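You operate a simulated robot arm through the tools that you are given. There is no shell and no other tool. Be economical: measure what you need, move in short steps, check, and stop when the job is done.

The job below is to be done with a simulated robot arm. You get a single attempt, and the scene is never put back.

JOB
Put the blue drawing roll on the top of the left table. Then put one of the glue pots from the far end of the right table on the red board. Then turn the depth dial to 10 mm. Then take the black glue cup and leave it on top of the pink block. Then pull the jar lid open. Keep to this order. Set down upright: glue pot.

It is judged by the outcome, as a careful person would: the job done as asked, and still so three seconds after it is handed in. It fails if anything else is knocked over, pushed out of place, dropped, spilled or broken. A push-on lid holds only when it is set on centred and level and pressed home; a screw cap is set on level and turned clockwise until tight.

ROBOT AND FRAMES
A 7-joint arm with a fingered hand on a trunk, on a base that drives. Base frame: it is fixed to the floor where the robot stands at the start and does not move with it; the origin is under the middle of the robot, x ahead of it, y to its left, z up; the surface under the hand at the start is at about z = 0.88. Readings come in m, degrees, newtons and seconds.
With the tool pointing down near the work surface it reaches from about 0.46 to 0.9 m from the robot's upright axis, wherever it stands. Its first joint turns from -143.0 to 143.0 degrees. Places, roughly: black glue cup (5x5x5 cm) [0.2, -1.4, 0.9]; blue drawing roll (42x6x6 cm) [1, 0, 0.9]; depth dial [0.4, -1.3, 0.9]; glue pot (5x5x7 cm) [0.3, -1.2, 0.9]; jar lid [-5.1, 6.1, 1]; pink block (5x5x4 cm) [0.3, -1.7, 0.9]; red board (7x27x3 cm) [-2, 3, 0.9]; top of the left table [0.7, 3.3, 0.9]. Payload 3 kg.
The TCP is the grasp point between the finger pads, 0.026 m short of the fingertips. In the tool frame z runs along the fingers and y along their closing line. Largest opening 0.148 m; the body of the gripper starts 0.073 m behind the TCP. The gripper is a hand of 3 fingers: y runs from the thumb to the fingers, the wrist lies at [0, 0, -0.229] in the tool frame.
Orientation is that of the tool frame in the base frame, as a unit quaternion [w, x, y, z]. With the fingers straight down and closing along the base's y, the tool's x points along the base's -x, its y along +y and its z along -z.

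CONTROLS
- The arm moves only by the tool send_rows. Its argument "series" is a list of rows, each a list of 2 entries, a list of its own where there are three numbers: the shift along the tool's x, y, z in m, then the turn, a rotation vector about the tool's x, y, z in degrees. In form: [[[x, y, z], [wx, wy, wz]], ...]. A call has 1 to 12 rows; each row shifts and turns the commanded pose from where the row before left it, along the tool's axes as they then stand. Each row takes 0.2 s and may step no farther than 0.05 m and 8.6 degrees from the row before; otherwise, the whole call is refused. A pose out of reach is approached as far as the arm can. The call stops where the force on the tool passes 40 N (or 10 N more than at its start, if that is more) or the arm is blocked; 0.2 s more then pass. In this call time passes only in rows, and 0.2 s behind the last. The reply holds the time, the measured pose of the TCP, the force on the tool along the base axes, the opening and the grip force, in the units named above and with some noise, with the torque about the TCP (base axes, N m) and any sound that the robot's microphone picked up, and new pictures: "show" is both (left out), scene, wrist or none.
- Cameras (640 x 400 px; columns grow to the right, rows downward): "scene" is now at [0.135, -0.0533, 1.7533]; the picture's right is [-0.68, -0.74, -0.00], its down [-0.56, 0.51, -0.66] and it looks along [0.48, -0.44, -0.76] (base axes); focal length 270 px, centre (320, 200). "wrist" rides on the gripper at [0.068, -0.039, -0.09] in the tool frame; the picture's right is [0.50, 0.87, 0.00], its down [-0.66, 0.38, -0.65] and it looks along [-0.57, 0.33, 0.76] (tool axes); focal length 222 px, centre (320, 200). There is no depth. A picture from a camera that has moved, and an enlarged one, comes with that camera's place and axes in the base frame and with its lens.
- lift_body(by): slides the trunk up (or, below 0, down) by that many m; the arm and the scene camera ride with it, the base frame stays. It gives what a move gives, with no picture.
- roll_base(legs): drives the robot by 1 to 6 legs, each [ahead, left, turn to the left] in m, m and degrees, along the robot's own axes; the way and the turn of a leg run together, so that a leg with both is an arc; at most 1.5 m and 180 degrees a leg. The arm and the cameras ride along, it lands a little off, and it stops where it bumps. It gives what a move gives, and a new picture of the scene camera.
- set_fingers(finger1, finger2, thumb_bend): sets how far each is bent, from 0 (flat) to 1 (curled in); at 0.3 the hand is open as for a grip, at 0.7 the pads meet at the TCP. One left out holds its place. A second passes; each finger stops where it meets its share of the squeeze, and holds until it gets a number again. It is the only way to open and close the hand. It gives what a move gives, with no picture; readings hold the bend of each and the force on the fingers (four entries, about 0 where the hand has none), thumb and palm.
- aim_head(pan, tilt): turns the head with the scene camera to pan (to the left, within 86 degrees either way) and tilt (down, from -29 to 69), counted from straight ahead of the robot. It gives what a move gives, and a new picture of the scene camera.
- zoom(camera, box): a new picture of the part [left, top, right, bottom] of that camera's present view, enlarged. The clock stands still meanwhile.
- hand_in(): hands the job in; it is judged then, once.

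Go step by step. Nothing tells you exact positions but the pictures and the camera data: compare them with the known pose of the tool, close in by small moves and look again before you grip or let go. The budget is 165 turns and 260 pictures, counting those below and the enlarged ones. Unless the task says otherwise, let go and move clear before handing in, and close with one line.

The tools are called after "Call:" as a command line: name --argument value ..., lists and objects as JSON in quotes. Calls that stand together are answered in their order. send_rows: Moves the arm, as the interface text tells. Its arguments: {"type":"object","properties":{"series":{"type":"array","items":{"type":"array"}},"show":{"type":"string","enum":["both","scene","wrist","none"]}},"required":["series"]} The other tools are called the same way: lift_body (by) slides the trunk up or down; set_fingers (finger1, finger2, thumb_bend) moves the fingers one by one; roll_base (legs) drives the base; aim_head (pan, tilt) turns the head that bears the scene camera; zoom (camera, box) takes an enlarged picture of a part of a camera's view; hand_in () hands the job in.

At the start:

```text
time: 0.0
position: [0.5017, -0.7524, 0.9997]
orientation: [0.0, 0.0, 1.0, 0.0]
ft_force: [0.0, -0.3, 0.1]
ft_torque: [0.03, -0.01, -0.01]
grip_width: 0.1477
finger_force: 0.0
shape: jaw
bend: [0.3, 0.3, 0.3]
finger forces: [0.0, 0.0, 0.1, 0.0, 0.1, 0.2]
trunk travel left (down, up): [-0.686, 0.204]
robot x, y, heading: [-0.0006, -0.0016, 0.0]
head pan, tilt: [-42.7, 49.0]
```

scene: 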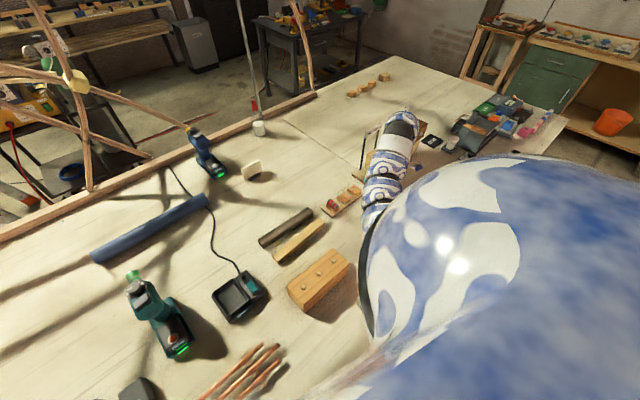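
wrist: 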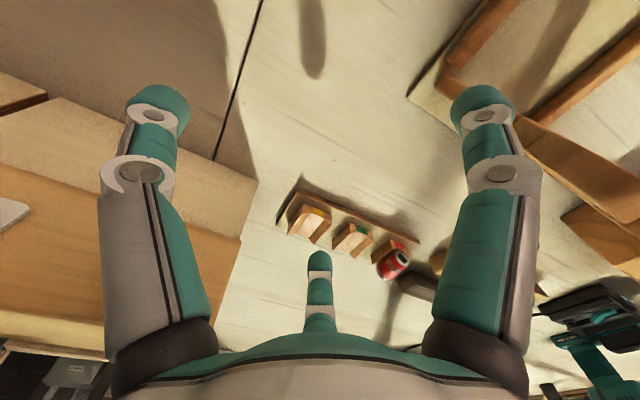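

I see the blue roll lying along y near x≈1.0, y from about -0.2 to 0.2. I'll look around before moving.

Call:
aim_head --pan 0 --tilt 55

Call:
aim_head --pan 80 --tilt 20

Call:
aim_head --pan -75 --tilt 40

```text
time: 1.1
position: [0.5017, -0.7525, 0.9988]
orientation: [0.0, 0.0, 1.0, 0.0]
ft_force: [-0.1, 0.6, -0.5]
ft_torque: [0.04, -0.03, 0.0]
grip_width: 0.148
finger_force: 0.1
shape: jaw
bend: [0.3, 0.3, 0.3]
finger forces: [0.0, 0.0, 0.0, 0.0, 0.1, 0.0]
trunk travel left (down, up): [-0.686, 0.204]
robot x, y, heading: [-0.0033, 0.0003, 0.3]
head pan, tilt: [0.0, 55.0]
camera scene: at [0.1498, -0.0006, 1.7455], right [0.0, -1.0, 0.0], down [-0.82, 0.0, -0.57], along [0.57, 0.0, -0.82], focal length 270 px, centre (320, 200)
```

scene: 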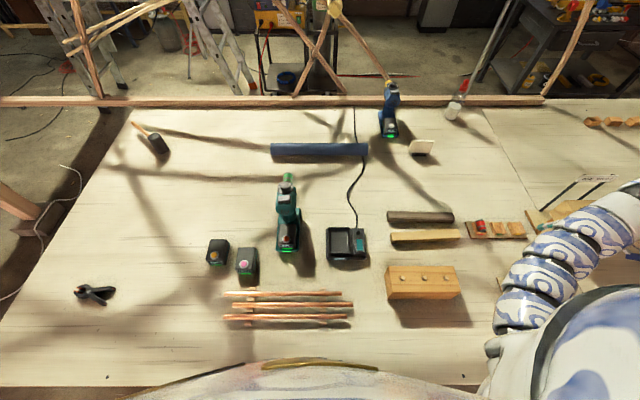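

```text
time: 2.6
position: [0.5024, -0.7515, 1.0004]
orientation: [-0.001, 0.001, 1.0, 0.0]
ft_force: [0.8, 0.6, -0.4]
ft_torque: [-0.03, -0.01, 0.02]
grip_width: 0.1477
finger_force: 0.0
shape: jaw
bend: [0.3, 0.3, 0.3]
finger forces: [0.1, 0.0, 0.0, 0.1, 0.0, 0.0]
trunk travel left (down, up): [-0.686, 0.204]
robot x, y, heading: [0.0035, 0.0023, -0.0]
head pan, tilt: [80.0, 20.0]
camera scene: at [0.094, 0.0912, 1.7976], right [0.98, -0.17, 0.0], down [-0.06, -0.34, -0.94], along [0.16, 0.93, -0.34], focal length 270 px, centre (320, 200)
```

scene: 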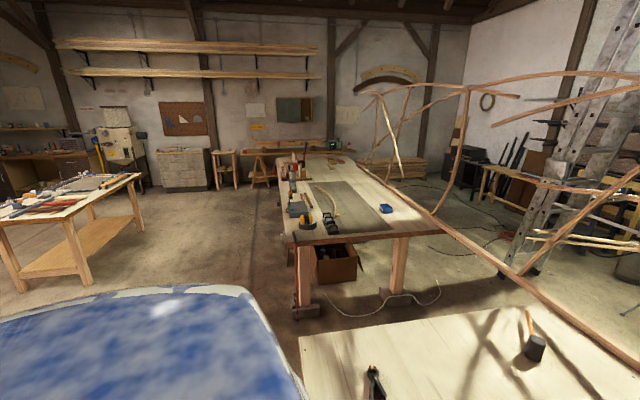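

```text
time: 5.0
position: [0.5037, -0.7511, 0.9999]
orientation: [0.001, -0.001, 1.0, 0.0]
ft_force: [0.2, 0.8, 0.3]
ft_torque: [-0.03, -0.01, -0.01]
grip_width: 0.1478
finger_force: 0.0
shape: jaw
bend: [0.3, 0.3, 0.3]
finger forces: [0.0, 0.0, 0.0, 0.0, 0.0, 0.0]
trunk travel left (down, up): [-0.686, 0.204]
robot x, y, heading: [-0.001, 0.0004, 0.0]
head pan, tilt: [-75.0, 40.0]
camera scene: at [0.0998, -0.0826, 1.7661], right [-0.97, -0.26, 0.0], down [-0.17, 0.62, -0.77], along [0.2, -0.74, -0.64], focal length 270 px, centre (320, 200)
```

scene: 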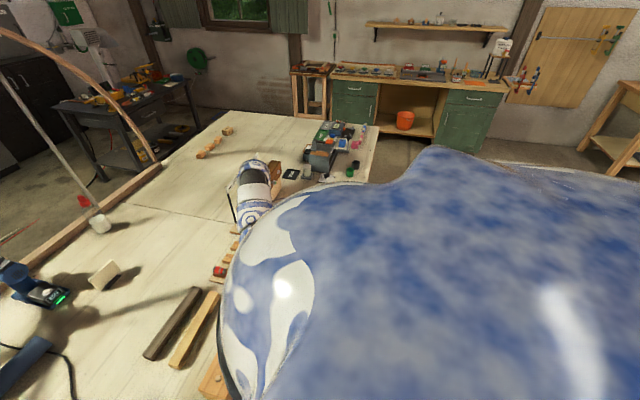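

The roll sits about 1.0 m out, a bit beyond the downward reach, so I'll raise the hand and edge the base forward toward the table edge.

Call:
send_rows --series '[[[0, 0, -0.05], [0, 0, 0]], [[0, 0, -0.05], [0, 0, 0]], [[0, 0, -0.05], [0, 0, 0]], [[0, 0, -0.04], [0, 0, 0]]]' --show "wrist"

Call:
aim_head --pan 0 --tilt 69

```text
time: 6.0
position: [0.5265, -0.7749, 1.0511]
orientation: [0.0, 0.0, 1.0, 0.001]
ft_force: [-0.2, -0.1, -0.4]
ft_torque: [0.04, 0.02, -0.02]
grip_width: 0.1481
finger_force: 0.1
shape: jaw
bend: [0.3, 0.3, 0.3]
finger forces: [0.0, 0.0, 0.0, 0.0, 0.0, 0.1]
out of reach, approached as far as the arm can: row 1, 2, 3, 4
trunk travel left (down, up): [-0.686, 0.204]
robot x, y, heading: [-0.002, -0.0021, 0.1]
head pan, tilt: [-75.0, 40.0]
camera wrist: at [0.4591, -0.815, 1.1424], right [-0.5, 0.87, 0.0], down [0.66, 0.38, 0.65], along [0.57, 0.33, -0.76], focal length 222 px, centre (320, 200)
```

wrist: 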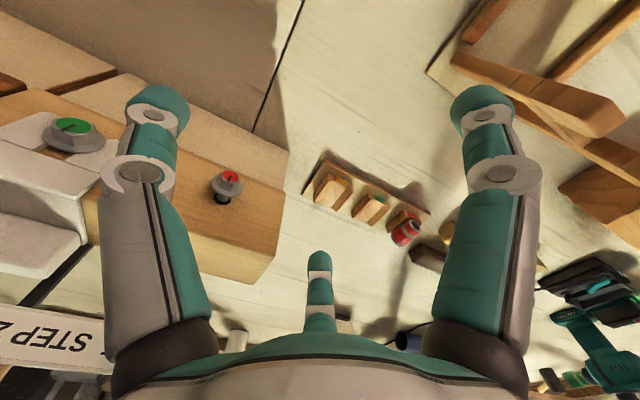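

```text
time: 7.5
position: [0.5258, -0.7755, 1.0514]
orientation: [0.0, 0.0, 1.0, 0.001]
ft_force: [0.5, -0.8, -0.1]
ft_torque: [0.01, 0.02, 0.02]
grip_width: 0.1481
finger_force: 0.1
shape: jaw
bend: [0.3, 0.3, 0.3]
finger forces: [0.0, 0.1, 0.1, 0.0, 0.0, 0.0]
trunk travel left (down, up): [-0.686, 0.204]
robot x, y, heading: [-0.0029, 0.0006, -0.1]
head pan, tilt: [0.0, 68.8]
camera scene: at [0.1337, -0.0006, 1.73], right [0.0, -1.0, 0.0], down [-0.93, 0.0, -0.36], along [0.36, 0.0, -0.93], focal length 270 px, centre (320, 200)
```

scene: 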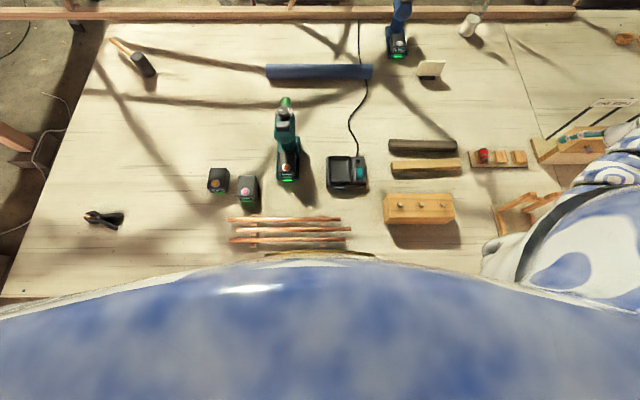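

Arm is near full extent; I'll raise the trunk for clearance and try edging the base forward carefully.

Call:
lift_body --by 0.2

Call:
send_rows --series '[[[0.03, 0.04, 0], [0, 0, 0]], [[0.03, 0.04, 0], [0, 0, 0]], [[0.03, 0.04, 0], [0, 0, 0]]]' --show "none"

Call:
roll_base --legs '[[0.08, 0, 0]]'

```text
time: 9.7
position: [0.5254, -0.7753, 1.251]
orientation: [0.0, 0.0, 1.0, 0.001]
ft_force: [0.4, -0.2, 0.5]
ft_torque: [-0.01, -0.01, 0.0]
grip_width: 0.1478
finger_force: 0.1
shape: jaw
bend: [0.3, 0.3, 0.3]
finger forces: [0.0, 0.1, 0.0, 0.0, 0.0, 0.0]
trunk travel left (down, up): [-0.886, 0.004]
robot x, y, heading: [0.001, -0.0006, -0.1]
head pan, tilt: [0.0, 68.8]
```

```text
time: 10.5
position: [0.5215, -0.7711, 1.2358]
orientation: [0.001, 0.0, 1.0, 0.001]
ft_force: [0.6, -0.2, -0.3]
ft_torque: [-0.02, -0.03, 0.02]
grip_width: 0.1481
finger_force: 0.2
shape: jaw
bend: [0.3, 0.3, 0.3]
finger forces: [0.0, 0.1, 0.0, 0.0, 0.0, 0.0]
out of reach, approached as far as the arm can: row 1, 2, 3
trunk travel left (down, up): [-0.886, 0.004]
robot x, y, heading: [-0.0002, -0.0008, -0.0]
head pan, tilt: [0.0, 68.8]
```

```text
time: 11.5
position: [0.603, -0.7729, 1.2356]
orientation: [-0.001, 0.001, 1.0, 0.001]
ft_force: [-0.4, 0.2, -0.2]
ft_torque: [0.03, 0.01, -0.02]
grip_width: 0.148
finger_force: 0.0
shape: jaw
bend: [0.3, 0.3, 0.3]
finger forces: [0.1, 0.0, 0.1, 0.1, 0.1, 0.0]
trunk travel left (down, up): [-0.886, 0.004]
robot x, y, heading: [0.0817, 0.0019, 0.0]
head pan, tilt: [0.0, 68.8]
camera scene: at [0.2161, -0.0007, 1.9299], right [0.0, -1.0, 0.0], down [-0.93, 0.0, -0.36], along [0.36, 0.0, -0.93], focal length 270 px, centre (320, 200)
```

scene: 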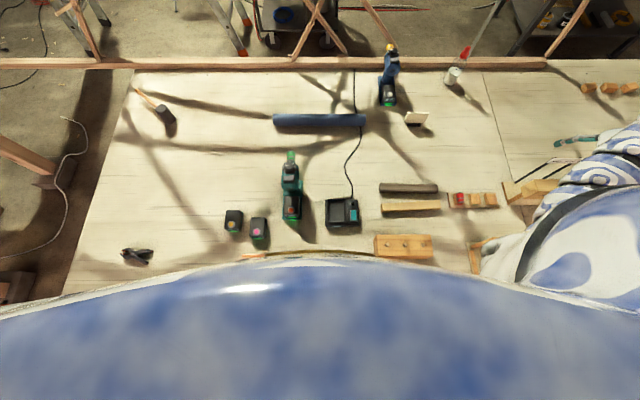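

It moved freely. I'll go a little further and bring the hand inward and down to a reachable height.

Call:
roll_base --legs '[[0.06, 0, 0]]'

Call:
send_rows --series '[[[0, 0.04, 0.03], [0, 0, -8]], [[0, 0.04, 0.03], [0, 0, -8]], [[0, 0.04, 0.03], [0, 0, -8]]]' --show "none"

```text
time: 12.5
position: [0.6634, -0.7708, 1.2356]
orientation: [-0.001, 0.001, 1.0, 0.001]
ft_force: [-0.2, 0.4, -0.3]
ft_torque: [0.01, 0.02, -0.02]
grip_width: 0.1479
finger_force: 0.0
shape: jaw
bend: [0.3, 0.3, 0.3]
finger forces: [0.0, 0.1, 0.0, 0.0, 0.0, 0.1]
trunk travel left (down, up): [-0.886, 0.004]
robot x, y, heading: [0.143, -0.0019, -0.1]
head pan, tilt: [0.0, 68.8]
camera scene: at [0.2771, -0.0008, 1.9298], right [0.0, -1.0, 0.0], down [-0.93, 0.0, -0.36], along [0.36, 0.0, -0.93], focal length 270 px, centre (320, 200)
```

scene: 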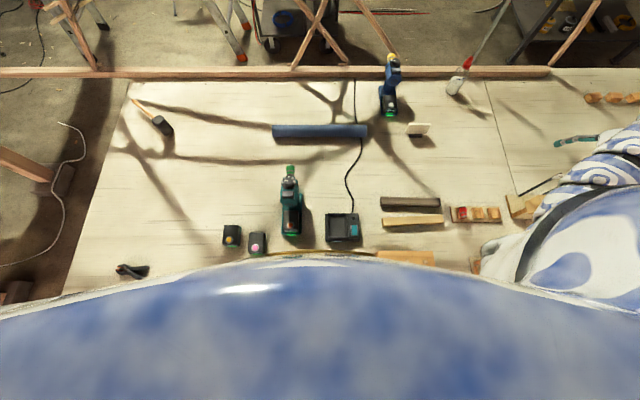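

```text
time: 13.3
position: [0.7009, -0.6852, 1.1297]
orientation: [-0.003, -0.207, 0.978, 0.003]
ft_force: [1.1, 0.2, -0.1]
ft_torque: [-0.02, 0.03, 0.0]
grip_width: 0.1479
finger_force: 0.1
shape: jaw
bend: [0.3, 0.3, 0.3]
finger forces: [0.0, 0.0, 0.0, 0.1, 0.0, 0.0]
out of reach, approached as far as the arm can: row 1, 2, 3
trunk travel left (down, up): [-0.886, 0.004]
robot x, y, heading: [0.1408, 0.0001, 0.2]
head pan, tilt: [0.0, 68.8]
```

The commanded pose seems to be too high; I'll bring it down and inward until rows are reachable.

Call:
send_rows --series '[[[0, 0.0, 0.05], [0, 0, 0]], [[0, 0.0, 0.05], [0, 0, 0]]]' --show "wrist"

```text
time: 13.9
position: [0.6985, -0.6862, 1.0309]
orientation: [0.0, -0.207, 0.978, 0.001]
ft_force: [0.0, 0.2, 0.5]
ft_torque: [0.01, -0.01, -0.02]
grip_width: 0.1478
finger_force: 0.1
shape: jaw
bend: [0.3, 0.3, 0.3]
finger forces: [0.1, 0.0, 0.1, 0.0, 0.0, 0.0]
trunk travel left (down, up): [-0.886, 0.004]
robot x, y, heading: [0.1384, 0.0019, -0.0]
head pan, tilt: [0.0, 68.8]
camera wrist: at [0.6531, -0.7499, 1.1223], right [-0.81, 0.59, 0.0], down [0.45, 0.61, 0.66], along [0.39, 0.53, -0.76], focal length 222 px, centre (320, 200)
```

wrist: 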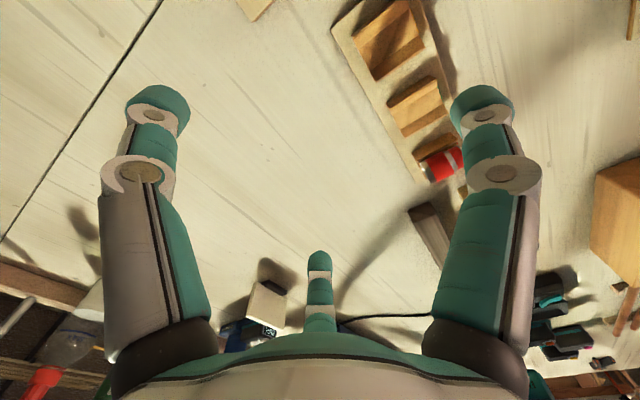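

The hand is now at [0.70,-0.69,1.03], yaw 24°. I'll shift it toward open space near the roll, then turn it so that it closes along x.

Call:
send_rows --series '[[[-0.0355, 0.028, 0], [0, 0, 0]], [[-0.0355, 0.028, 0], [0, 0, 0]], [[-0.0355, 0.028, 0], [0, 0, 0]], [[-0.0355, 0.028, 0], [0, 0, 0]], [[-0.0355, 0.028, 0], [0, 0, 0]], [[-0.0355, 0.028, 0], [0, 0, 0]], [[0, 0, 0], [0, 0, -8.25]], [[0, 0, 0], [0, 0, -8.25]], [[0, 0, 0], [0, 0, -8.25]], [[0, 0, 0], [0, 0, -8.25]]]' --show "none"

Call:
roll_base --legs '[[0.04, -0.2, 0]]'

```text
time: 16.1
position: [0.8435, -0.4497, 1.0316]
orientation: [0.002, -0.477, 0.879, -0.002]
ft_force: [0.1, 0.6, 0.0]
ft_torque: [0.0, 0.02, 0.0]
grip_width: 0.1478
finger_force: 0.1
shape: jaw
bend: [0.3, 0.3, 0.3]
finger forces: [0.0, 0.0, 0.0, 0.1, 0.0, 0.0]
out of reach, approached as far as the arm can: row 10
trunk travel left (down, up): [-0.886, 0.004]
robot x, y, heading: [0.1421, -0.0027, -0.1]
head pan, tilt: [0.0, 68.8]
```

```text
time: 17.6
position: [0.8719, -0.6089, 1.032]
orientation: [0.0, -0.472, 0.882, -0.002]
ft_force: [0.5, 1.3, -0.4]
ft_torque: [-0.06, 0.04, 0.01]
grip_width: 0.1481
finger_force: 0.0
shape: jaw
bend: [0.3, 0.3, 0.3]
finger forces: [0.0, 0.0, 0.0, 0.0, 0.1, 0.0]
trunk travel left (down, up): [-0.886, 0.004]
robot x, y, heading: [0.1746, -0.1527, -0.5]
head pan, tilt: [0.0, 68.8]
stopped in leg 1: the robot was blocked; the commanded pose is now the measured one
camera scene: at [0.3089, -0.1531, 1.93], right [-0.01, -1.0, 0.0], down [-0.93, 0.01, -0.36], along [0.36, -0.01, -0.93], focal length 270 px, centre (320, 200)
```

scene: 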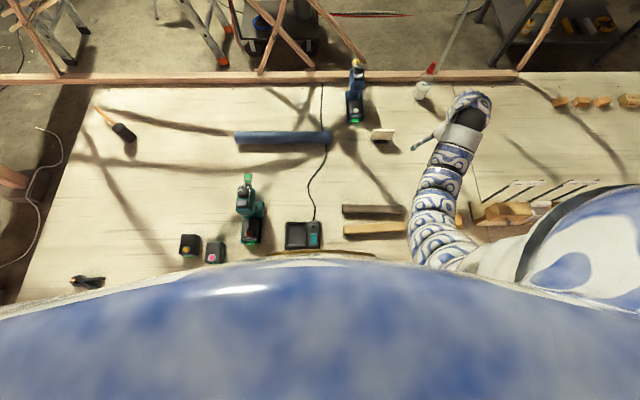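

The base bumped gently at y≈-0.15 but the roll is 0.84 m away, within reach. I'll sweep the hand left between drill and driver toward the roll.

Call:
send_rows --series '[[[-0.0391, 0.0225, 0], [0, 0, 0]], [[-0.0391, 0.0225, 0], [0, 0, 0]], [[-0.0391, 0.0225, 0], [0, 0, 0]], [[-0.0391, 0.0225, 0], [0, 0, 0]], [[-0.0391, 0.0225, 0], [0, 0, 0]], [[-0.0391, 0.0225, 0], [0, 0, 0]], [[-0.0391, 0.0225, 0], [0, 0, 0]], [[-0.0391, 0.0225, 0], [0, 0, 0]], [[-0.0391, 0.0225, 0], [0, 0, 0]], [[-0.0391, 0.0225, 0], [0, 0, 0]], [[-0.0391, 0.0225, 0], [0, 0, 0]]]' --show "both"

```text
time: 20.0
position: [0.9184, -0.1198, 1.0369]
orientation: [0.0, -0.472, 0.882, -0.001]
ft_force: [0.0, 0.3, -1.0]
ft_torque: [-0.02, 0.0, 0.02]
grip_width: 0.1479
finger_force: 0.1
shape: jaw
bend: [0.3, 0.3, 0.3]
finger forces: [0.0, 0.0, 0.0, 0.1, 0.0, 0.0]
out of reach, approached as far as the arm can: row 1
trunk travel left (down, up): [-0.886, 0.004]
robot x, y, heading: [0.1702, -0.1568, -0.6]
head pan, tilt: [0.0, 68.8]
camera scene: at [0.3088, -0.1555, 1.93], right [-0.01, -1.0, 0.0], down [-0.93, 0.01, -0.36], along [0.36, 0.0, -0.93], focal length 270 px, centre (320, 200)
camera wrist: at [0.9134, -0.1983, 1.128], right [-1.0, 0.07, 0.0], down [0.05, 0.76, 0.65], along [0.04, 0.65, -0.76], focal length 222 px, centre (320, 200)
```

scene: 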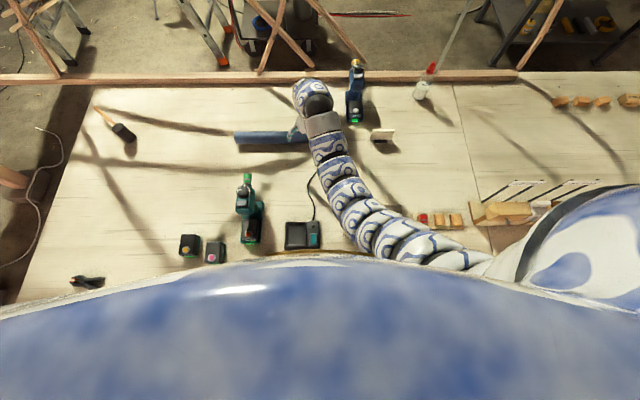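
wrist: 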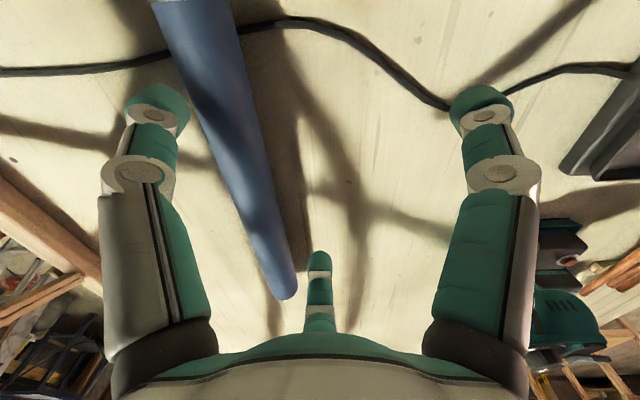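

Roll confirmed at x≈1.007, spanning y≈-0.21..0.22. I'll centre over it and turn to θ=90°.

Call:
send_rows --series '[[[-0.037, -0.0017, 0], [0, 0, 0]], [[-0.037, -0.0017, 0], [0, 0, 0]], [[-0.037, -0.0017, 0], [0, 0, 0]], [[-0.037, -0.0017, 0], [0, 0, 0]], [[0, 0, 0], [0, 0, -8.42]], [[0, 0, 0], [0, 0, -8.42]], [[0, 0, 0], [0, 0, -8.42]], [[0, 0, 0], [0, 0, -8.42]]]' --show "both"

```text
time: 21.8
position: [0.9954, -0.0114, 1.0362]
orientation: [0.0, 0.708, -0.707, 0.001]
ft_force: [0.0, 0.1, -0.1]
ft_torque: [-0.04, 0.02, 0.0]
grip_width: 0.1483
finger_force: 0.0
shape: jaw
bend: [0.3, 0.3, 0.3]
finger forces: [0.0, 0.0, 0.0, 0.0, 0.0, 0.0]
out of reach, approached as far as the arm can: row 4
trunk travel left (down, up): [-0.886, 0.004]
robot x, y, heading: [0.1737, -0.153, -0.7]
head pan, tilt: [0.0, 68.8]
camera scene: at [0.3083, -0.1562, 1.93], right [-0.01, -1.0, 0.0], down [-0.93, 0.01, -0.36], along [0.36, 0.0, -0.93], focal length 270 px, centre (320, 200)
camera wrist: at [1.0353, -0.0798, 1.1283], right [-0.86, -0.5, 0.0], down [-0.38, 0.66, 0.65], along [-0.33, 0.56, -0.76], focal length 222 px, centre (320, 200)
```

scene: 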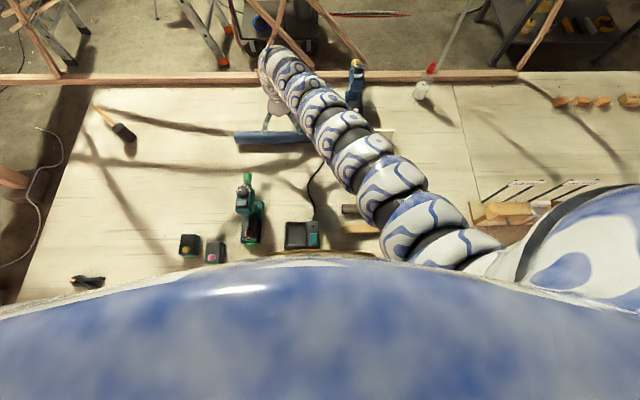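
wrist: 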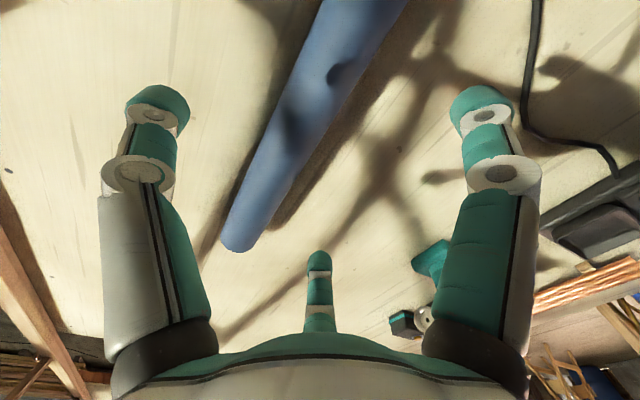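

Aligned with the roll crossing between thumb and fingers. Descending.

Call:
send_rows --series '[[[-0.01, -0.009, 0.0], [0, 0, 0]], [[0, 0, 0.04], [0, 0, 0]], [[0, 0, 0.04], [0, 0, 0]], [[0, 0, 0.025], [0, 0, 0]], [[0, 0, 0.015], [0, 0, 0]]]' --show "both"

```text
time: 23.0
position: [0.9656, -0.0191, 0.9683]
orientation: [-0.001, -0.707, 0.707, -0.001]
ft_force: [-0.5, 0.6, -0.3]
ft_torque: [0.01, 0.0, 0.0]
grip_width: 0.148
finger_force: 0.1
shape: jaw
bend: [0.3, 0.3, 0.3]
finger forces: [0.0, 0.1, 0.0, 0.0, 0.0, 0.0]
out of reach, approached as far as the arm can: row 1, 2, 3, 4, 5
trunk travel left (down, up): [-0.886, 0.004]
robot x, y, heading: [0.1729, -0.1566, -0.6]
head pan, tilt: [0.0, 68.8]
camera scene: at [0.3087, -0.1572, 1.93], right [-0.01, -1.0, 0.0], down [-0.93, 0.01, -0.36], along [0.36, 0.0, -0.93], focal length 270 px, centre (320, 200)
camera wrist: at [1.0053, -0.0888, 1.0607], right [-0.87, -0.5, 0.0], down [-0.38, 0.66, 0.65], along [-0.32, 0.57, -0.76], focal length 222 px, centre (320, 200)
```

scene: 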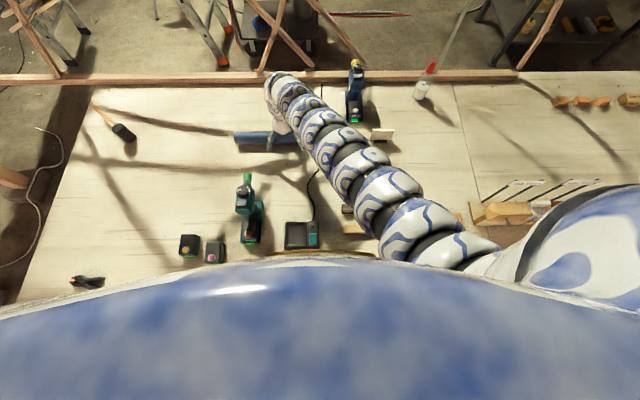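
wrist: 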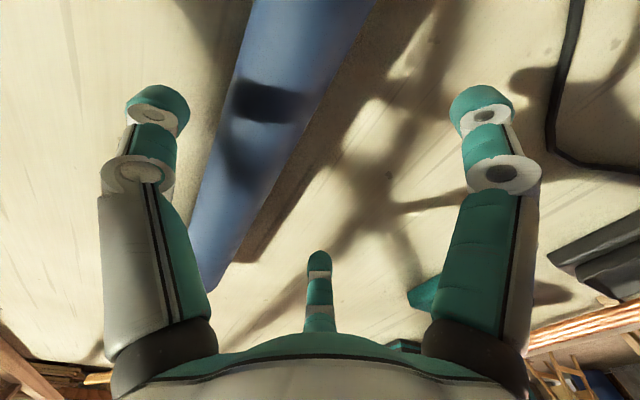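

The raised trunk limits the reach low down; I'll go back up/out, then lower with the trunk itself.

Call:
send_rows --series '[[[0, 0, -0.04], [0, 0, 0]], [[-0.01, -0.02, -0.03], [0, 0, 0]], [[-0.01, -0.015, 0], [0, 0, 0]], [[0, -0.006, 0], [0, 0, 0]]]' --show "wrist"

```text
time: 24.0
position: [0.9961, -0.0085, 1.0407]
orientation: [-0.001, -0.707, 0.707, -0.002]
ft_force: [0.6, -0.6, -0.1]
ft_torque: [-0.02, 0.05, 0.01]
grip_width: 0.1478
finger_force: 0.0
shape: jaw
bend: [0.3, 0.3, 0.3]
finger forces: [0.1, 0.0, 0.0, 0.0, 0.0, 0.0]
out of reach, approached as far as the arm can: row 3, 4
trunk travel left (down, up): [-0.886, 0.004]
robot x, y, heading: [0.1755, -0.1512, -0.6]
head pan, tilt: [0.0, 68.8]
camera wrist: at [1.0355, -0.0762, 1.1326], right [-0.87, -0.5, 0.0], down [-0.38, 0.66, 0.65], along [-0.33, 0.57, -0.76], focal length 222 px, centre (320, 200)
```

wrist: 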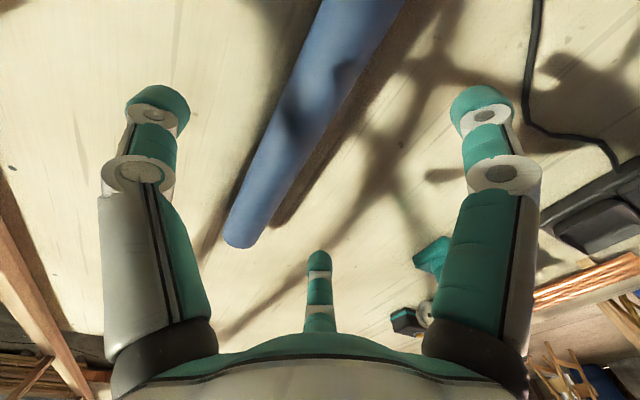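

Lowering with the trunk by 10 cm.

Call:
lift_body --by -0.08

Call:
send_rows --series '[[[0, -0.008, 0.0], [0, 0, 0]]]' --show "both"

```text
time: 25.2
position: [0.9941, -0.0058, 0.9603]
orientation: [0.001, -0.707, 0.707, -0.001]
ft_force: [0.9, -0.2, 0.3]
ft_torque: [0.03, -0.01, -0.01]
grip_width: 0.148
finger_force: 0.1
shape: jaw
bend: [0.3, 0.3, 0.3]
finger forces: [0.0, 0.0, 0.0, 0.1, 0.1, 0.1]
trunk travel left (down, up): [-0.806, 0.084]
robot x, y, heading: [0.175, -0.1571, -0.6]
head pan, tilt: [0.0, 68.8]
```

```text
time: 25.6
position: [0.9948, -0.0079, 0.9604]
orientation: [0.0, -0.707, 0.707, -0.001]
ft_force: [-0.1, 0.0, -0.3]
ft_torque: [0.01, -0.05, 0.01]
grip_width: 0.1479
finger_force: 0.1
shape: jaw
bend: [0.3, 0.3, 0.3]
finger forces: [0.1, 0.0, 0.1, 0.0, 0.1, 0.1]
out of reach, approached as far as the arm can: row 1
trunk travel left (down, up): [-0.806, 0.084]
robot x, y, heading: [0.1724, -0.1538, -0.3]
head pan, tilt: [0.0, 68.8]
camera scene: at [0.3084, -0.1566, 1.8501], right [-0.01, -1.0, 0.0], down [-0.93, 0.01, -0.36], along [0.36, 0.0, -0.93], focal length 270 px, centre (320, 200)
camera wrist: at [1.0351, -0.0746, 1.0532], right [-0.87, -0.5, 0.0], down [-0.38, 0.66, 0.65], along [-0.32, 0.57, -0.76], focal length 222 px, centre (320, 200)
```

scene: 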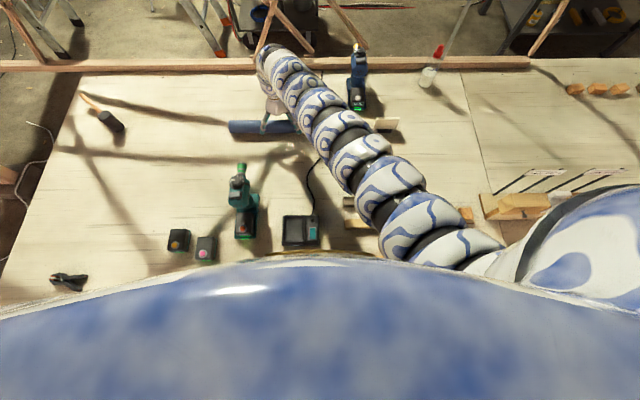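
wrist: 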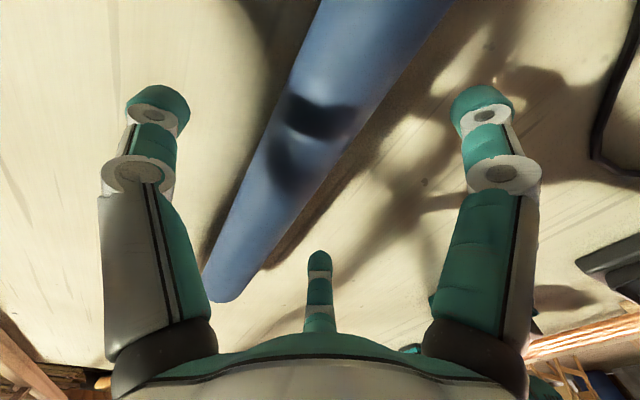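

Still straddling cleanly. Lower the last 4.5 cm.

Call:
lift_body --by -0.043

Call:
zoom --camera "wrist" --box '[0, 0, 640, 400]'

```text
time: 26.4
position: [0.9968, -0.0061, 0.9191]
orientation: [0.0, 0.707, -0.707, 0.002]
ft_force: [0.5, 0.5, -0.4]
ft_torque: [-0.02, -0.01, 0.03]
grip_width: 0.1482
finger_force: 0.0
shape: jaw
bend: [0.3, 0.3, 0.3]
finger forces: [0.0, 0.0, 0.0, 0.0, 0.0, 0.0]
trunk travel left (down, up): [-0.763, 0.127]
robot x, y, heading: [0.1743, -0.1556, -0.3]
head pan, tilt: [0.0, 68.8]
```

```text
1.00 times, centred on (320, 200) of wrist (not enlarged: the box is as wide or as high as the picture)
camera zoom: at [1.0351, -0.0745, 1.0103], right [-0.87, -0.5, 0.0], down [-0.38, 0.66, 0.65], along [-0.32, 0.57, -0.76], focal length 222 px, centre (320, 200)
```

zoom: 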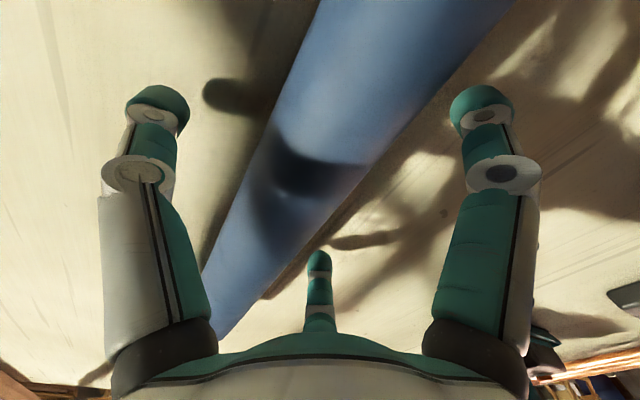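

The roll lies between thumb and fingers with the TCP at z=0.919. Closing.

Call:
set_fingers --finger1 0.7 --finger2 0.7 --thumb_bend 0.7

Call:
zoom --camera "wrist" --box '[0, 0, 640, 400]'

```text
time: 27.4
position: [0.9966, -0.007, 0.9181]
orientation: [0.0, 0.707, -0.707, 0.0]
ft_force: [0.7, 0.6, -1.5]
ft_torque: [0.01, 0.02, 0.0]
grip_width: 0.0465
finger_force: 21.2
shape: fingers
bend: [0.57, 0.57, 0.6]
finger forces: [11.3, 11.0, 0.0, 0.0, 20.7, 0.1]
trunk travel left (down, up): [-0.763, 0.127]
robot x, y, heading: [0.1757, -0.1553, -0.5]
head pan, tilt: [0.0, 68.8]
```

```text
1.00 times, centred on (320, 200) of wrist (not enlarged: the box is as wide or as high as the picture)
camera zoom: at [1.0352, -0.0745, 1.0101], right [-0.87, -0.5, 0.0], down [-0.38, 0.66, 0.65], along [-0.32, 0.57, -0.76], focal length 222 px, centre (320, 200)
```

zoom: 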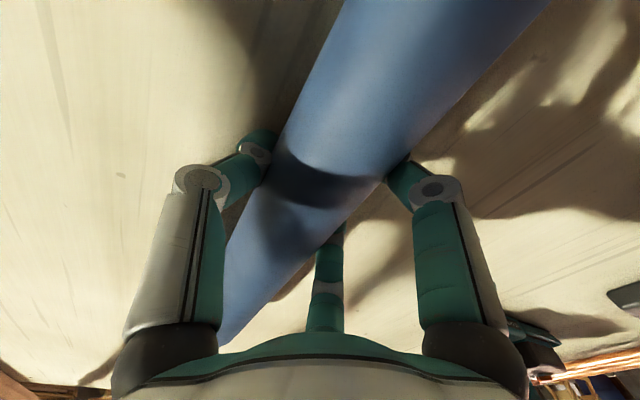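

Gripped firmly. Lifting with the trunk.

Call:
lift_body --by 0.125

Call:
send_rows --series '[[[0, 0.0, -0.02], [0, 0, 0]]]' --show "both"

```text
time: 29.0
position: [0.996, -0.0061, 1.044]
orientation: [0.0, -0.707, 0.707, -0.001]
ft_force: [-1.0, 0.2, -0.6]
ft_torque: [0.03, 0.01, 0.02]
grip_width: 0.0463
finger_force: 22.1
shape: fingers
bend: [0.57, 0.57, 0.6]
finger forces: [11.4, 11.2, 0.1, 0.0, 20.8, 0.0]
trunk travel left (down, up): [-0.888, 0.002]
robot x, y, heading: [0.1722, -0.1543, -0.4]
head pan, tilt: [0.0, 68.8]
```

```text
time: 29.4
position: [0.9963, -0.005, 1.064]
orientation: [-0.001, 0.707, -0.707, 0.001]
ft_force: [0.0, -0.5, -1.9]
ft_torque: [-0.03, -0.03, 0.02]
grip_width: 0.0463
finger_force: 21.8
shape: fingers
bend: [0.57, 0.57, 0.6]
finger forces: [11.3, 11.1, 0.1, 0.0, 20.7, 0.0]
trunk travel left (down, up): [-0.888, 0.002]
robot x, y, heading: [0.1737, -0.1531, -0.4]
head pan, tilt: [0.0, 68.8]
camera scene: at [0.3085, -0.1574, 1.932], right [-0.01, -1.0, 0.0], down [-0.93, 0.01, -0.36], along [0.36, 0.0, -0.93], focal length 270 px, centre (320, 200)
camera wrist: at [1.0352, -0.0738, 1.156], right [-0.87, -0.5, 0.0], down [-0.38, 0.66, 0.65], along [-0.32, 0.57, -0.76], focal length 222 px, centre (320, 200)
```

scene: 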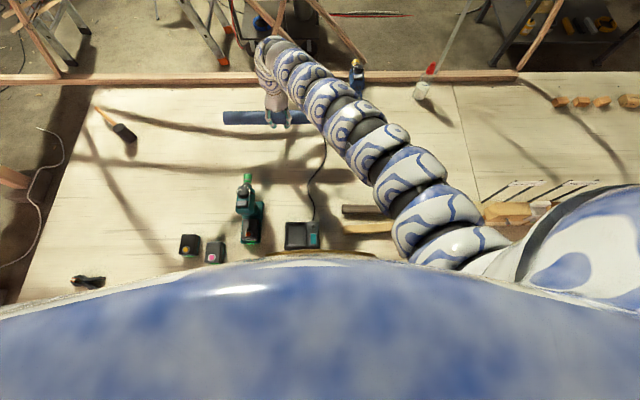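
wrist: 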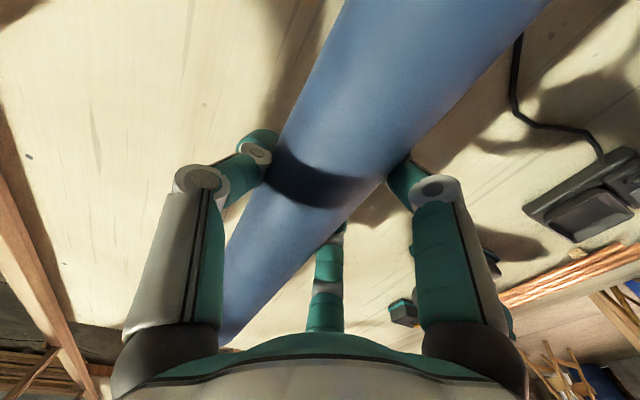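

The roll is held. The drill behind it stands about 1.1 m high, so I'll swing left by turning the base (the roll clears the drill), after backing slightly.

Call:
roll_base --legs '[[-0.06, 0, 0], [0, 0, 60]]'

```text
time: 32.2
position: [0.6383, 0.4745, 1.0642]
orientation: [0.0, 0.904, -0.427, 0.001]
ft_force: [-0.5, -0.4, -1.0]
ft_torque: [0.0, 0.05, -0.01]
grip_width: 0.046
finger_force: 21.8
shape: fingers
bend: [0.57, 0.57, 0.6]
finger forces: [11.3, 11.2, 0.1, 0.0, 20.9, 0.0]
trunk travel left (down, up): [-0.888, 0.002]
robot x, y, heading: [0.0975, -0.166, 39.2]
head pan, tilt: [0.0, 68.8]
stopped in leg 2: the robot was blocked; the commanded pose is now the measured one
camera scene: at [0.2025, -0.077, 1.9321], right [0.63, -0.78, 0.0], down [-0.72, -0.59, -0.36], along [0.28, 0.23, -0.93], focal length 270 px, centre (320, 200)
```

scene: 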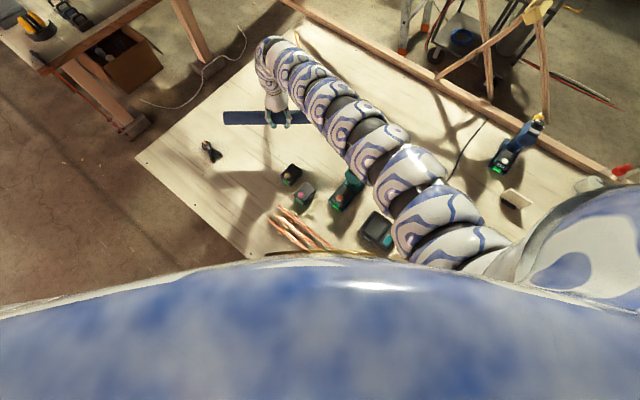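

Blocked at 39°, likely a table leg by the base; nothing appears disturbed. I'll back straight away from the table (world −x), then finish the turn.

Call:
roll_base --legs '[[-0.39, 0.315, 0], [0, 0, 51]]'

Call:
aim_head --pan -20 --tilt 30

```text
time: 37.5
position: [-0.5559, 0.6598, 1.0633]
orientation: [-0.001, 1.0, 0.003, 0.001]
ft_force: [1.1, -0.1, -1.1]
ft_torque: [-0.01, 0.0, 0.02]
grip_width: 0.0455
finger_force: 21.3
shape: fingers
bend: [0.57, 0.57, 0.6]
finger forces: [10.9, 10.8, 0.0, 0.0, 20.4, 0.0]
trunk travel left (down, up): [-0.888, 0.002]
robot x, y, heading: [-0.3988, -0.1618, 89.6]
head pan, tilt: [0.0, 68.8]
camera scene: at [-0.4035, -0.0252, 1.932], right [1.0, 0.0, 0.0], down [0.0, -0.93, -0.36], along [0.0, 0.36, -0.93], focal length 270 px, centre (320, 200)
```

scene: 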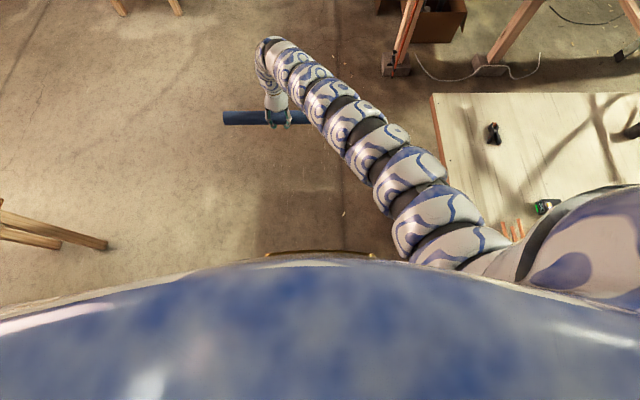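

```text
time: 38.5
position: [-0.557, 0.6572, 1.0636]
orientation: [-0.001, 1.0, 0.003, 0.001]
ft_force: [-0.4, 0.1, -1.3]
ft_torque: [-0.03, -0.03, -0.03]
grip_width: 0.046
finger_force: 21.5
shape: fingers
bend: [0.57, 0.57, 0.6]
finger forces: [10.8, 10.9, 0.0, 0.1, 20.5, 0.0]
trunk travel left (down, up): [-0.888, 0.002]
robot x, y, heading: [-0.4036, -0.1651, 89.8]
head pan, tilt: [-20.0, 30.0]
camera scene: at [-0.3722, 0.0037, 1.9834], right [0.94, -0.34, 0.0], down [-0.17, -0.47, -0.87], along [0.3, 0.81, -0.5], focal length 270 px, centre (320, 200)
```

scene: 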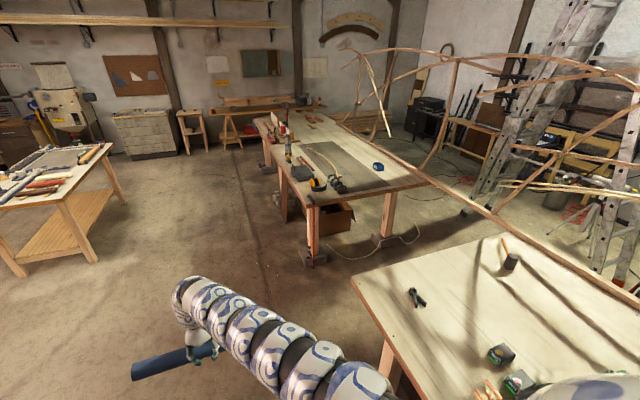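

I plan to put the roll near the front right of the left table (≈[0.9,2.05]) by driving through the gap between the tables. First drive forward to y≈1.3 and turn right toward +x.

Call:
roll_base --legs '[[1.465, 0, 0], [0, 0, -75]]'

Call:
aim_head --pan 25 --tilt 45

```text
time: 49.1
position: [0.3711, 1.6616, 1.0635]
orientation: [0.001, 0.79, -0.613, 0.001]
ft_force: [0.9, 0.5, -0.9]
ft_torque: [-0.02, 0.03, 0.01]
grip_width: 0.0453
finger_force: 20.4
shape: fingers
bend: [0.58, 0.58, 0.6]
finger forces: [10.5, 10.5, 0.1, 0.0, 20.1, 0.0]
trunk travel left (down, up): [-0.888, 0.002]
robot x, y, heading: [-0.3865, 1.3166, 13.7]
head pan, tilt: [-20.0, 30.0]
camera scene: at [-0.2228, 1.3249, 1.9835], right [-0.11, -0.99, 0.0], down [-0.5, 0.05, -0.87], along [0.86, -0.09, -0.5], focal length 270 px, centre (320, 200)
```

scene: 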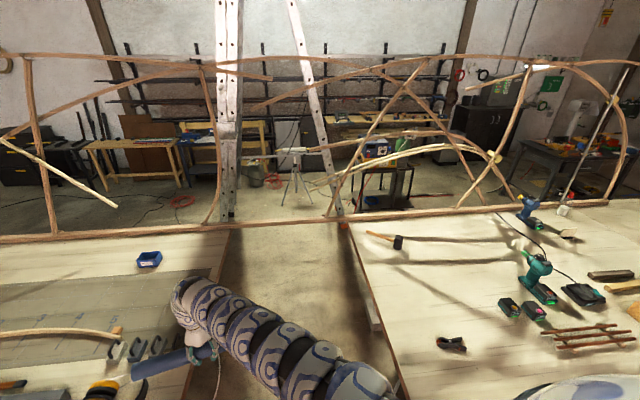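

```text
time: 50.2
position: [0.371, 1.6624, 1.0635]
orientation: [0.0, 0.789, -0.614, 0.001]
ft_force: [-0.4, -0.8, -1.1]
ft_torque: [0.05, -0.03, 0.01]
grip_width: 0.0451
finger_force: 20.1
shape: fingers
bend: [0.58, 0.58, 0.6]
finger forces: [10.5, 10.6, 0.1, 0.0, 20.1, 0.0]
trunk travel left (down, up): [-0.888, 0.002]
robot x, y, heading: [-0.3875, 1.319, 13.7]
head pan, tilt: [25.0, 45.0]
camera scene: at [-0.2492, 1.3859, 1.9609], right [0.62, -0.78, 0.0], down [-0.55, -0.44, -0.71], along [0.55, 0.44, -0.71], focal length 270 px, centre (320, 200)
```

scene: 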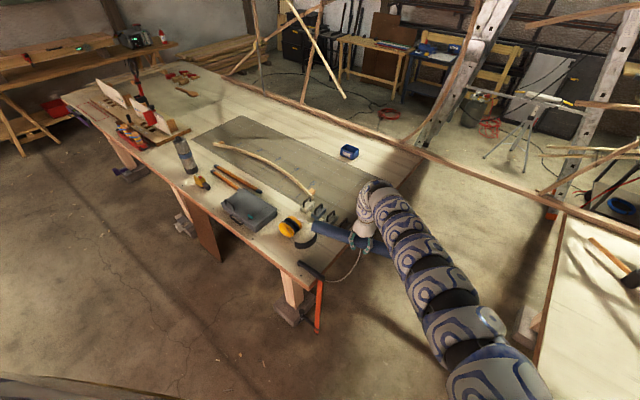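

Roll is held high beside the table corner. I'll drive forward through the gap and start turning left.

Call:
roll_base --legs '[[0.705, -0.275, 0], [0, 0, 20]]'

```text
time: 55.4
position: [0.962, 1.7955, 1.0636]
orientation: [-0.001, 0.883, -0.469, 0.001]
ft_force: [-0.2, -0.1, -0.7]
ft_torque: [0.0, 0.02, -0.05]
grip_width: 0.045
finger_force: 20.5
shape: fingers
bend: [0.58, 0.58, 0.6]
finger forces: [10.4, 10.5, 0.0, 0.1, 20.1, 0.0]
trunk travel left (down, up): [-0.888, 0.002]
robot x, y, heading: [0.3658, 1.212, 33.5]
head pan, tilt: [25.0, 45.0]
camera scene: at [0.472, 1.327, 1.9609], right [0.85, -0.52, 0.0], down [-0.37, -0.6, -0.71], along [0.37, 0.6, -0.71], focal length 270 px, centre (320, 200)
```

scene: 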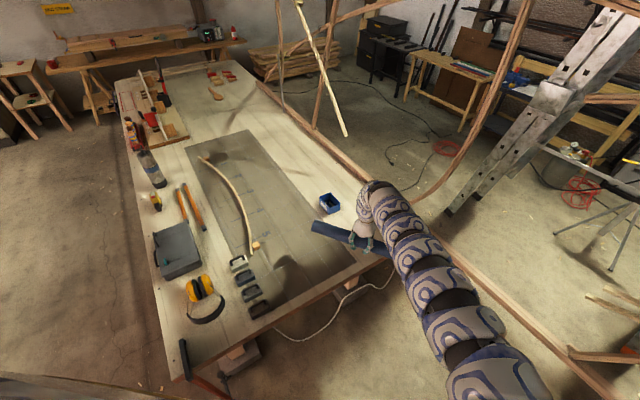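

A direct shift in +y puts the roll over clear mat at ≈[0.96,2.02], clear of the blue box and clamps.

Call:
roll_base --legs '[[0.121, 0.183, 0]]'

Call:
zoom --camera "wrist" --box '[0, 0, 640, 400]'

```text
time: 57.1
position: [0.9622, 2.0188, 1.0628]
orientation: [0.0, 0.884, -0.468, 0.001]
ft_force: [-0.6, 0.1, -1.8]
ft_torque: [-0.01, 0.04, 0.02]
grip_width: 0.0451
finger_force: 20.0
shape: fingers
bend: [0.58, 0.58, 0.6]
finger forces: [10.4, 10.6, 0.0, 0.1, 20.1, 0.1]
trunk travel left (down, up): [-0.888, 0.002]
robot x, y, heading: [0.3675, 1.4368, 33.7]
head pan, tilt: [25.0, 45.0]
camera scene: at [0.4733, 1.55, 1.9607], right [0.85, -0.52, 0.0], down [-0.37, -0.6, -0.71], along [0.37, 0.6, -0.71], focal length 270 px, centre (320, 200)
```

scene: 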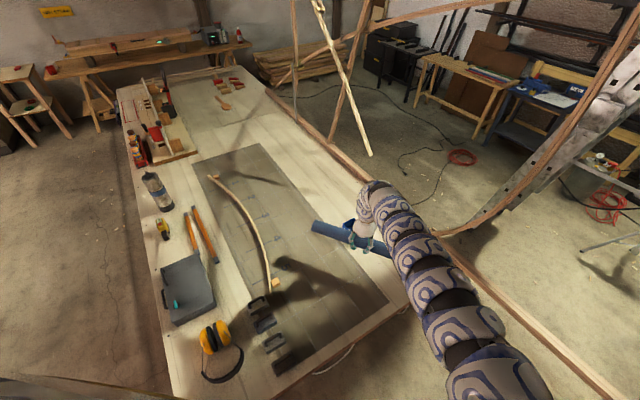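

```text
1.00 times, centred on (320, 200) of wrist (not enlarged: the box is as wide or as high as the picture)
camera zoom: at [1.0333, 1.9842, 1.1548], right [-0.44, -0.9, 0.0], down [-0.68, 0.33, 0.65], along [-0.59, 0.28, -0.76], focal length 222 px, centre (320, 200)
```

zoom: 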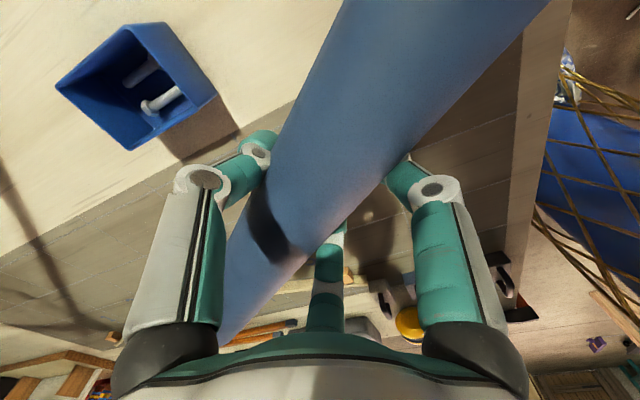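

The blue box is close to the thumb's opening path; I'll shift 9 cm toward −x before lowering.

Call:
roll_base --legs '[[-0.083, 0.037, 0]]'

Call:
lift_body --by -0.12

Call:
zoom --camera "wrist" --box '[0, 0, 640, 400]'

```text
time: 58.2
position: [0.8712, 2.0028, 1.0646]
orientation: [0.0, 0.883, -0.468, 0.002]
ft_force: [-0.3, -0.5, -1.6]
ft_torque: [0.01, -0.02, -0.02]
grip_width: 0.0447
finger_force: 20.6
shape: fingers
bend: [0.58, 0.58, 0.6]
finger forces: [10.5, 10.6, 0.1, 0.0, 20.1, 0.0]
trunk travel left (down, up): [-0.888, 0.002]
robot x, y, heading: [0.277, 1.4173, 33.6]
head pan, tilt: [25.0, 45.0]
camera scene: at [0.3819, 1.5328, 1.961], right [0.85, -0.52, 0.0], down [-0.37, -0.6, -0.71], along [0.37, 0.6, -0.71], focal length 270 px, centre (320, 200)
```

scene: 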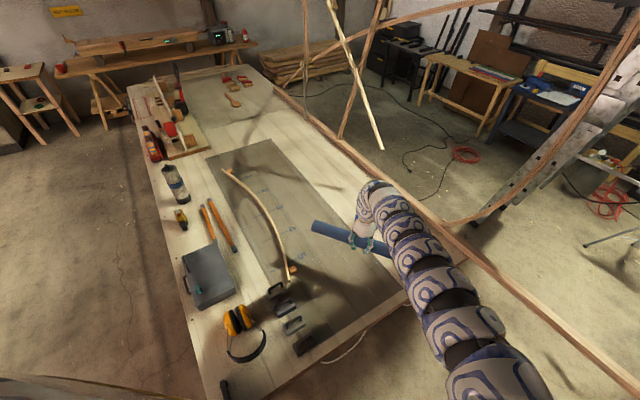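

```text
time: 59.7
position: [0.8731, 2.0037, 0.943]
orientation: [0.0, 0.883, -0.469, 0.001]
ft_force: [0.0, -0.5, -0.9]
ft_torque: [-0.04, -0.01, -0.02]
grip_width: 0.0444
finger_force: 20.8
shape: fingers
bend: [0.58, 0.58, 0.6]
finger forces: [10.5, 10.6, 0.0, 0.0, 20.1, 0.1]
trunk travel left (down, up): [-0.768, 0.122]
robot x, y, heading: [0.281, 1.4151, 33.6]
head pan, tilt: [25.0, 45.0]
```

```text
1.00 times, centred on (320, 200) of wrist (not enlarged: the box is as wide or as high as the picture)
camera zoom: at [0.9436, 1.9686, 1.0356], right [-0.44, -0.9, 0.0], down [-0.68, 0.33, 0.65], along [-0.59, 0.29, -0.76], focal length 222 px, centre (320, 200)
```

zoom: 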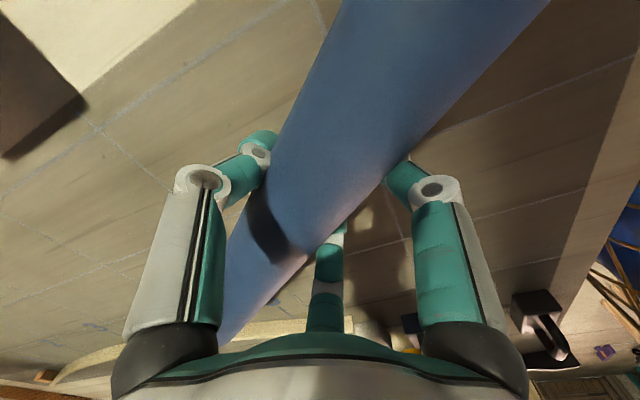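

Now lower gently to contact.

Call:
lift_body --by -0.016

Call:
lift_body --by -0.006

```text
time: 60.3
position: [0.8735, 2.0029, 0.9273]
orientation: [0.0, 0.883, -0.469, 0.001]
ft_force: [0.2, -0.2, -0.6]
ft_torque: [0.01, 0.01, -0.02]
grip_width: 0.0447
finger_force: 20.9
shape: fingers
bend: [0.58, 0.58, 0.6]
finger forces: [10.5, 10.6, 0.1, 0.0, 20.1, 0.0]
trunk travel left (down, up): [-0.752, 0.138]
robot x, y, heading: [0.2792, 1.4189, 33.7]
head pan, tilt: [25.0, 45.0]
```

```text
time: 60.9
position: [0.8732, 2.0034, 0.9216]
orientation: [0.001, 0.883, -0.469, 0.001]
ft_force: [0.7, 0.5, -1.9]
ft_torque: [-0.01, -0.01, -0.01]
grip_width: 0.0448
finger_force: 20.4
shape: fingers
bend: [0.58, 0.58, 0.6]
finger forces: [10.5, 10.6, 0.1, 0.0, 20.2, 0.0]
trunk travel left (down, up): [-0.746, 0.144]
robot x, y, heading: [0.2751, 1.4177, 33.3]
head pan, tilt: [25.0, 45.0]
```

Call:
lift_body --by -0.005

Call:
zoom --camera "wrist" --box '[0, 0, 640, 400]'

```text
time: 61.4
position: [0.8727, 2.0029, 0.9172]
orientation: [0.0, 0.883, -0.469, 0.002]
ft_force: [-0.1, 0.0, -0.2]
ft_torque: [0.03, 0.01, 0.0]
grip_width: 0.0451
finger_force: 20.6
shape: fingers
bend: [0.58, 0.58, 0.6]
finger forces: [10.6, 10.5, 0.0, 0.0, 20.1, 0.1]
trunk travel left (down, up): [-0.741, 0.149]
robot x, y, heading: [0.2745, 1.4198, 33.7]
head pan, tilt: [25.0, 45.0]
```

```text
1.00 times, centred on (320, 200) of wrist (not enlarged: the box is as wide or as high as the picture)
camera zoom: at [0.9434, 1.9685, 1.0085], right [-0.44, -0.9, 0.0], down [-0.68, 0.33, 0.65], along [-0.59, 0.29, -0.76], focal length 222 px, centre (320, 200)
```

zoom: 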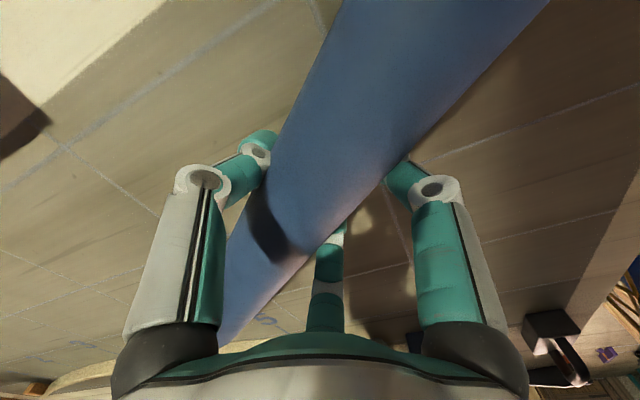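

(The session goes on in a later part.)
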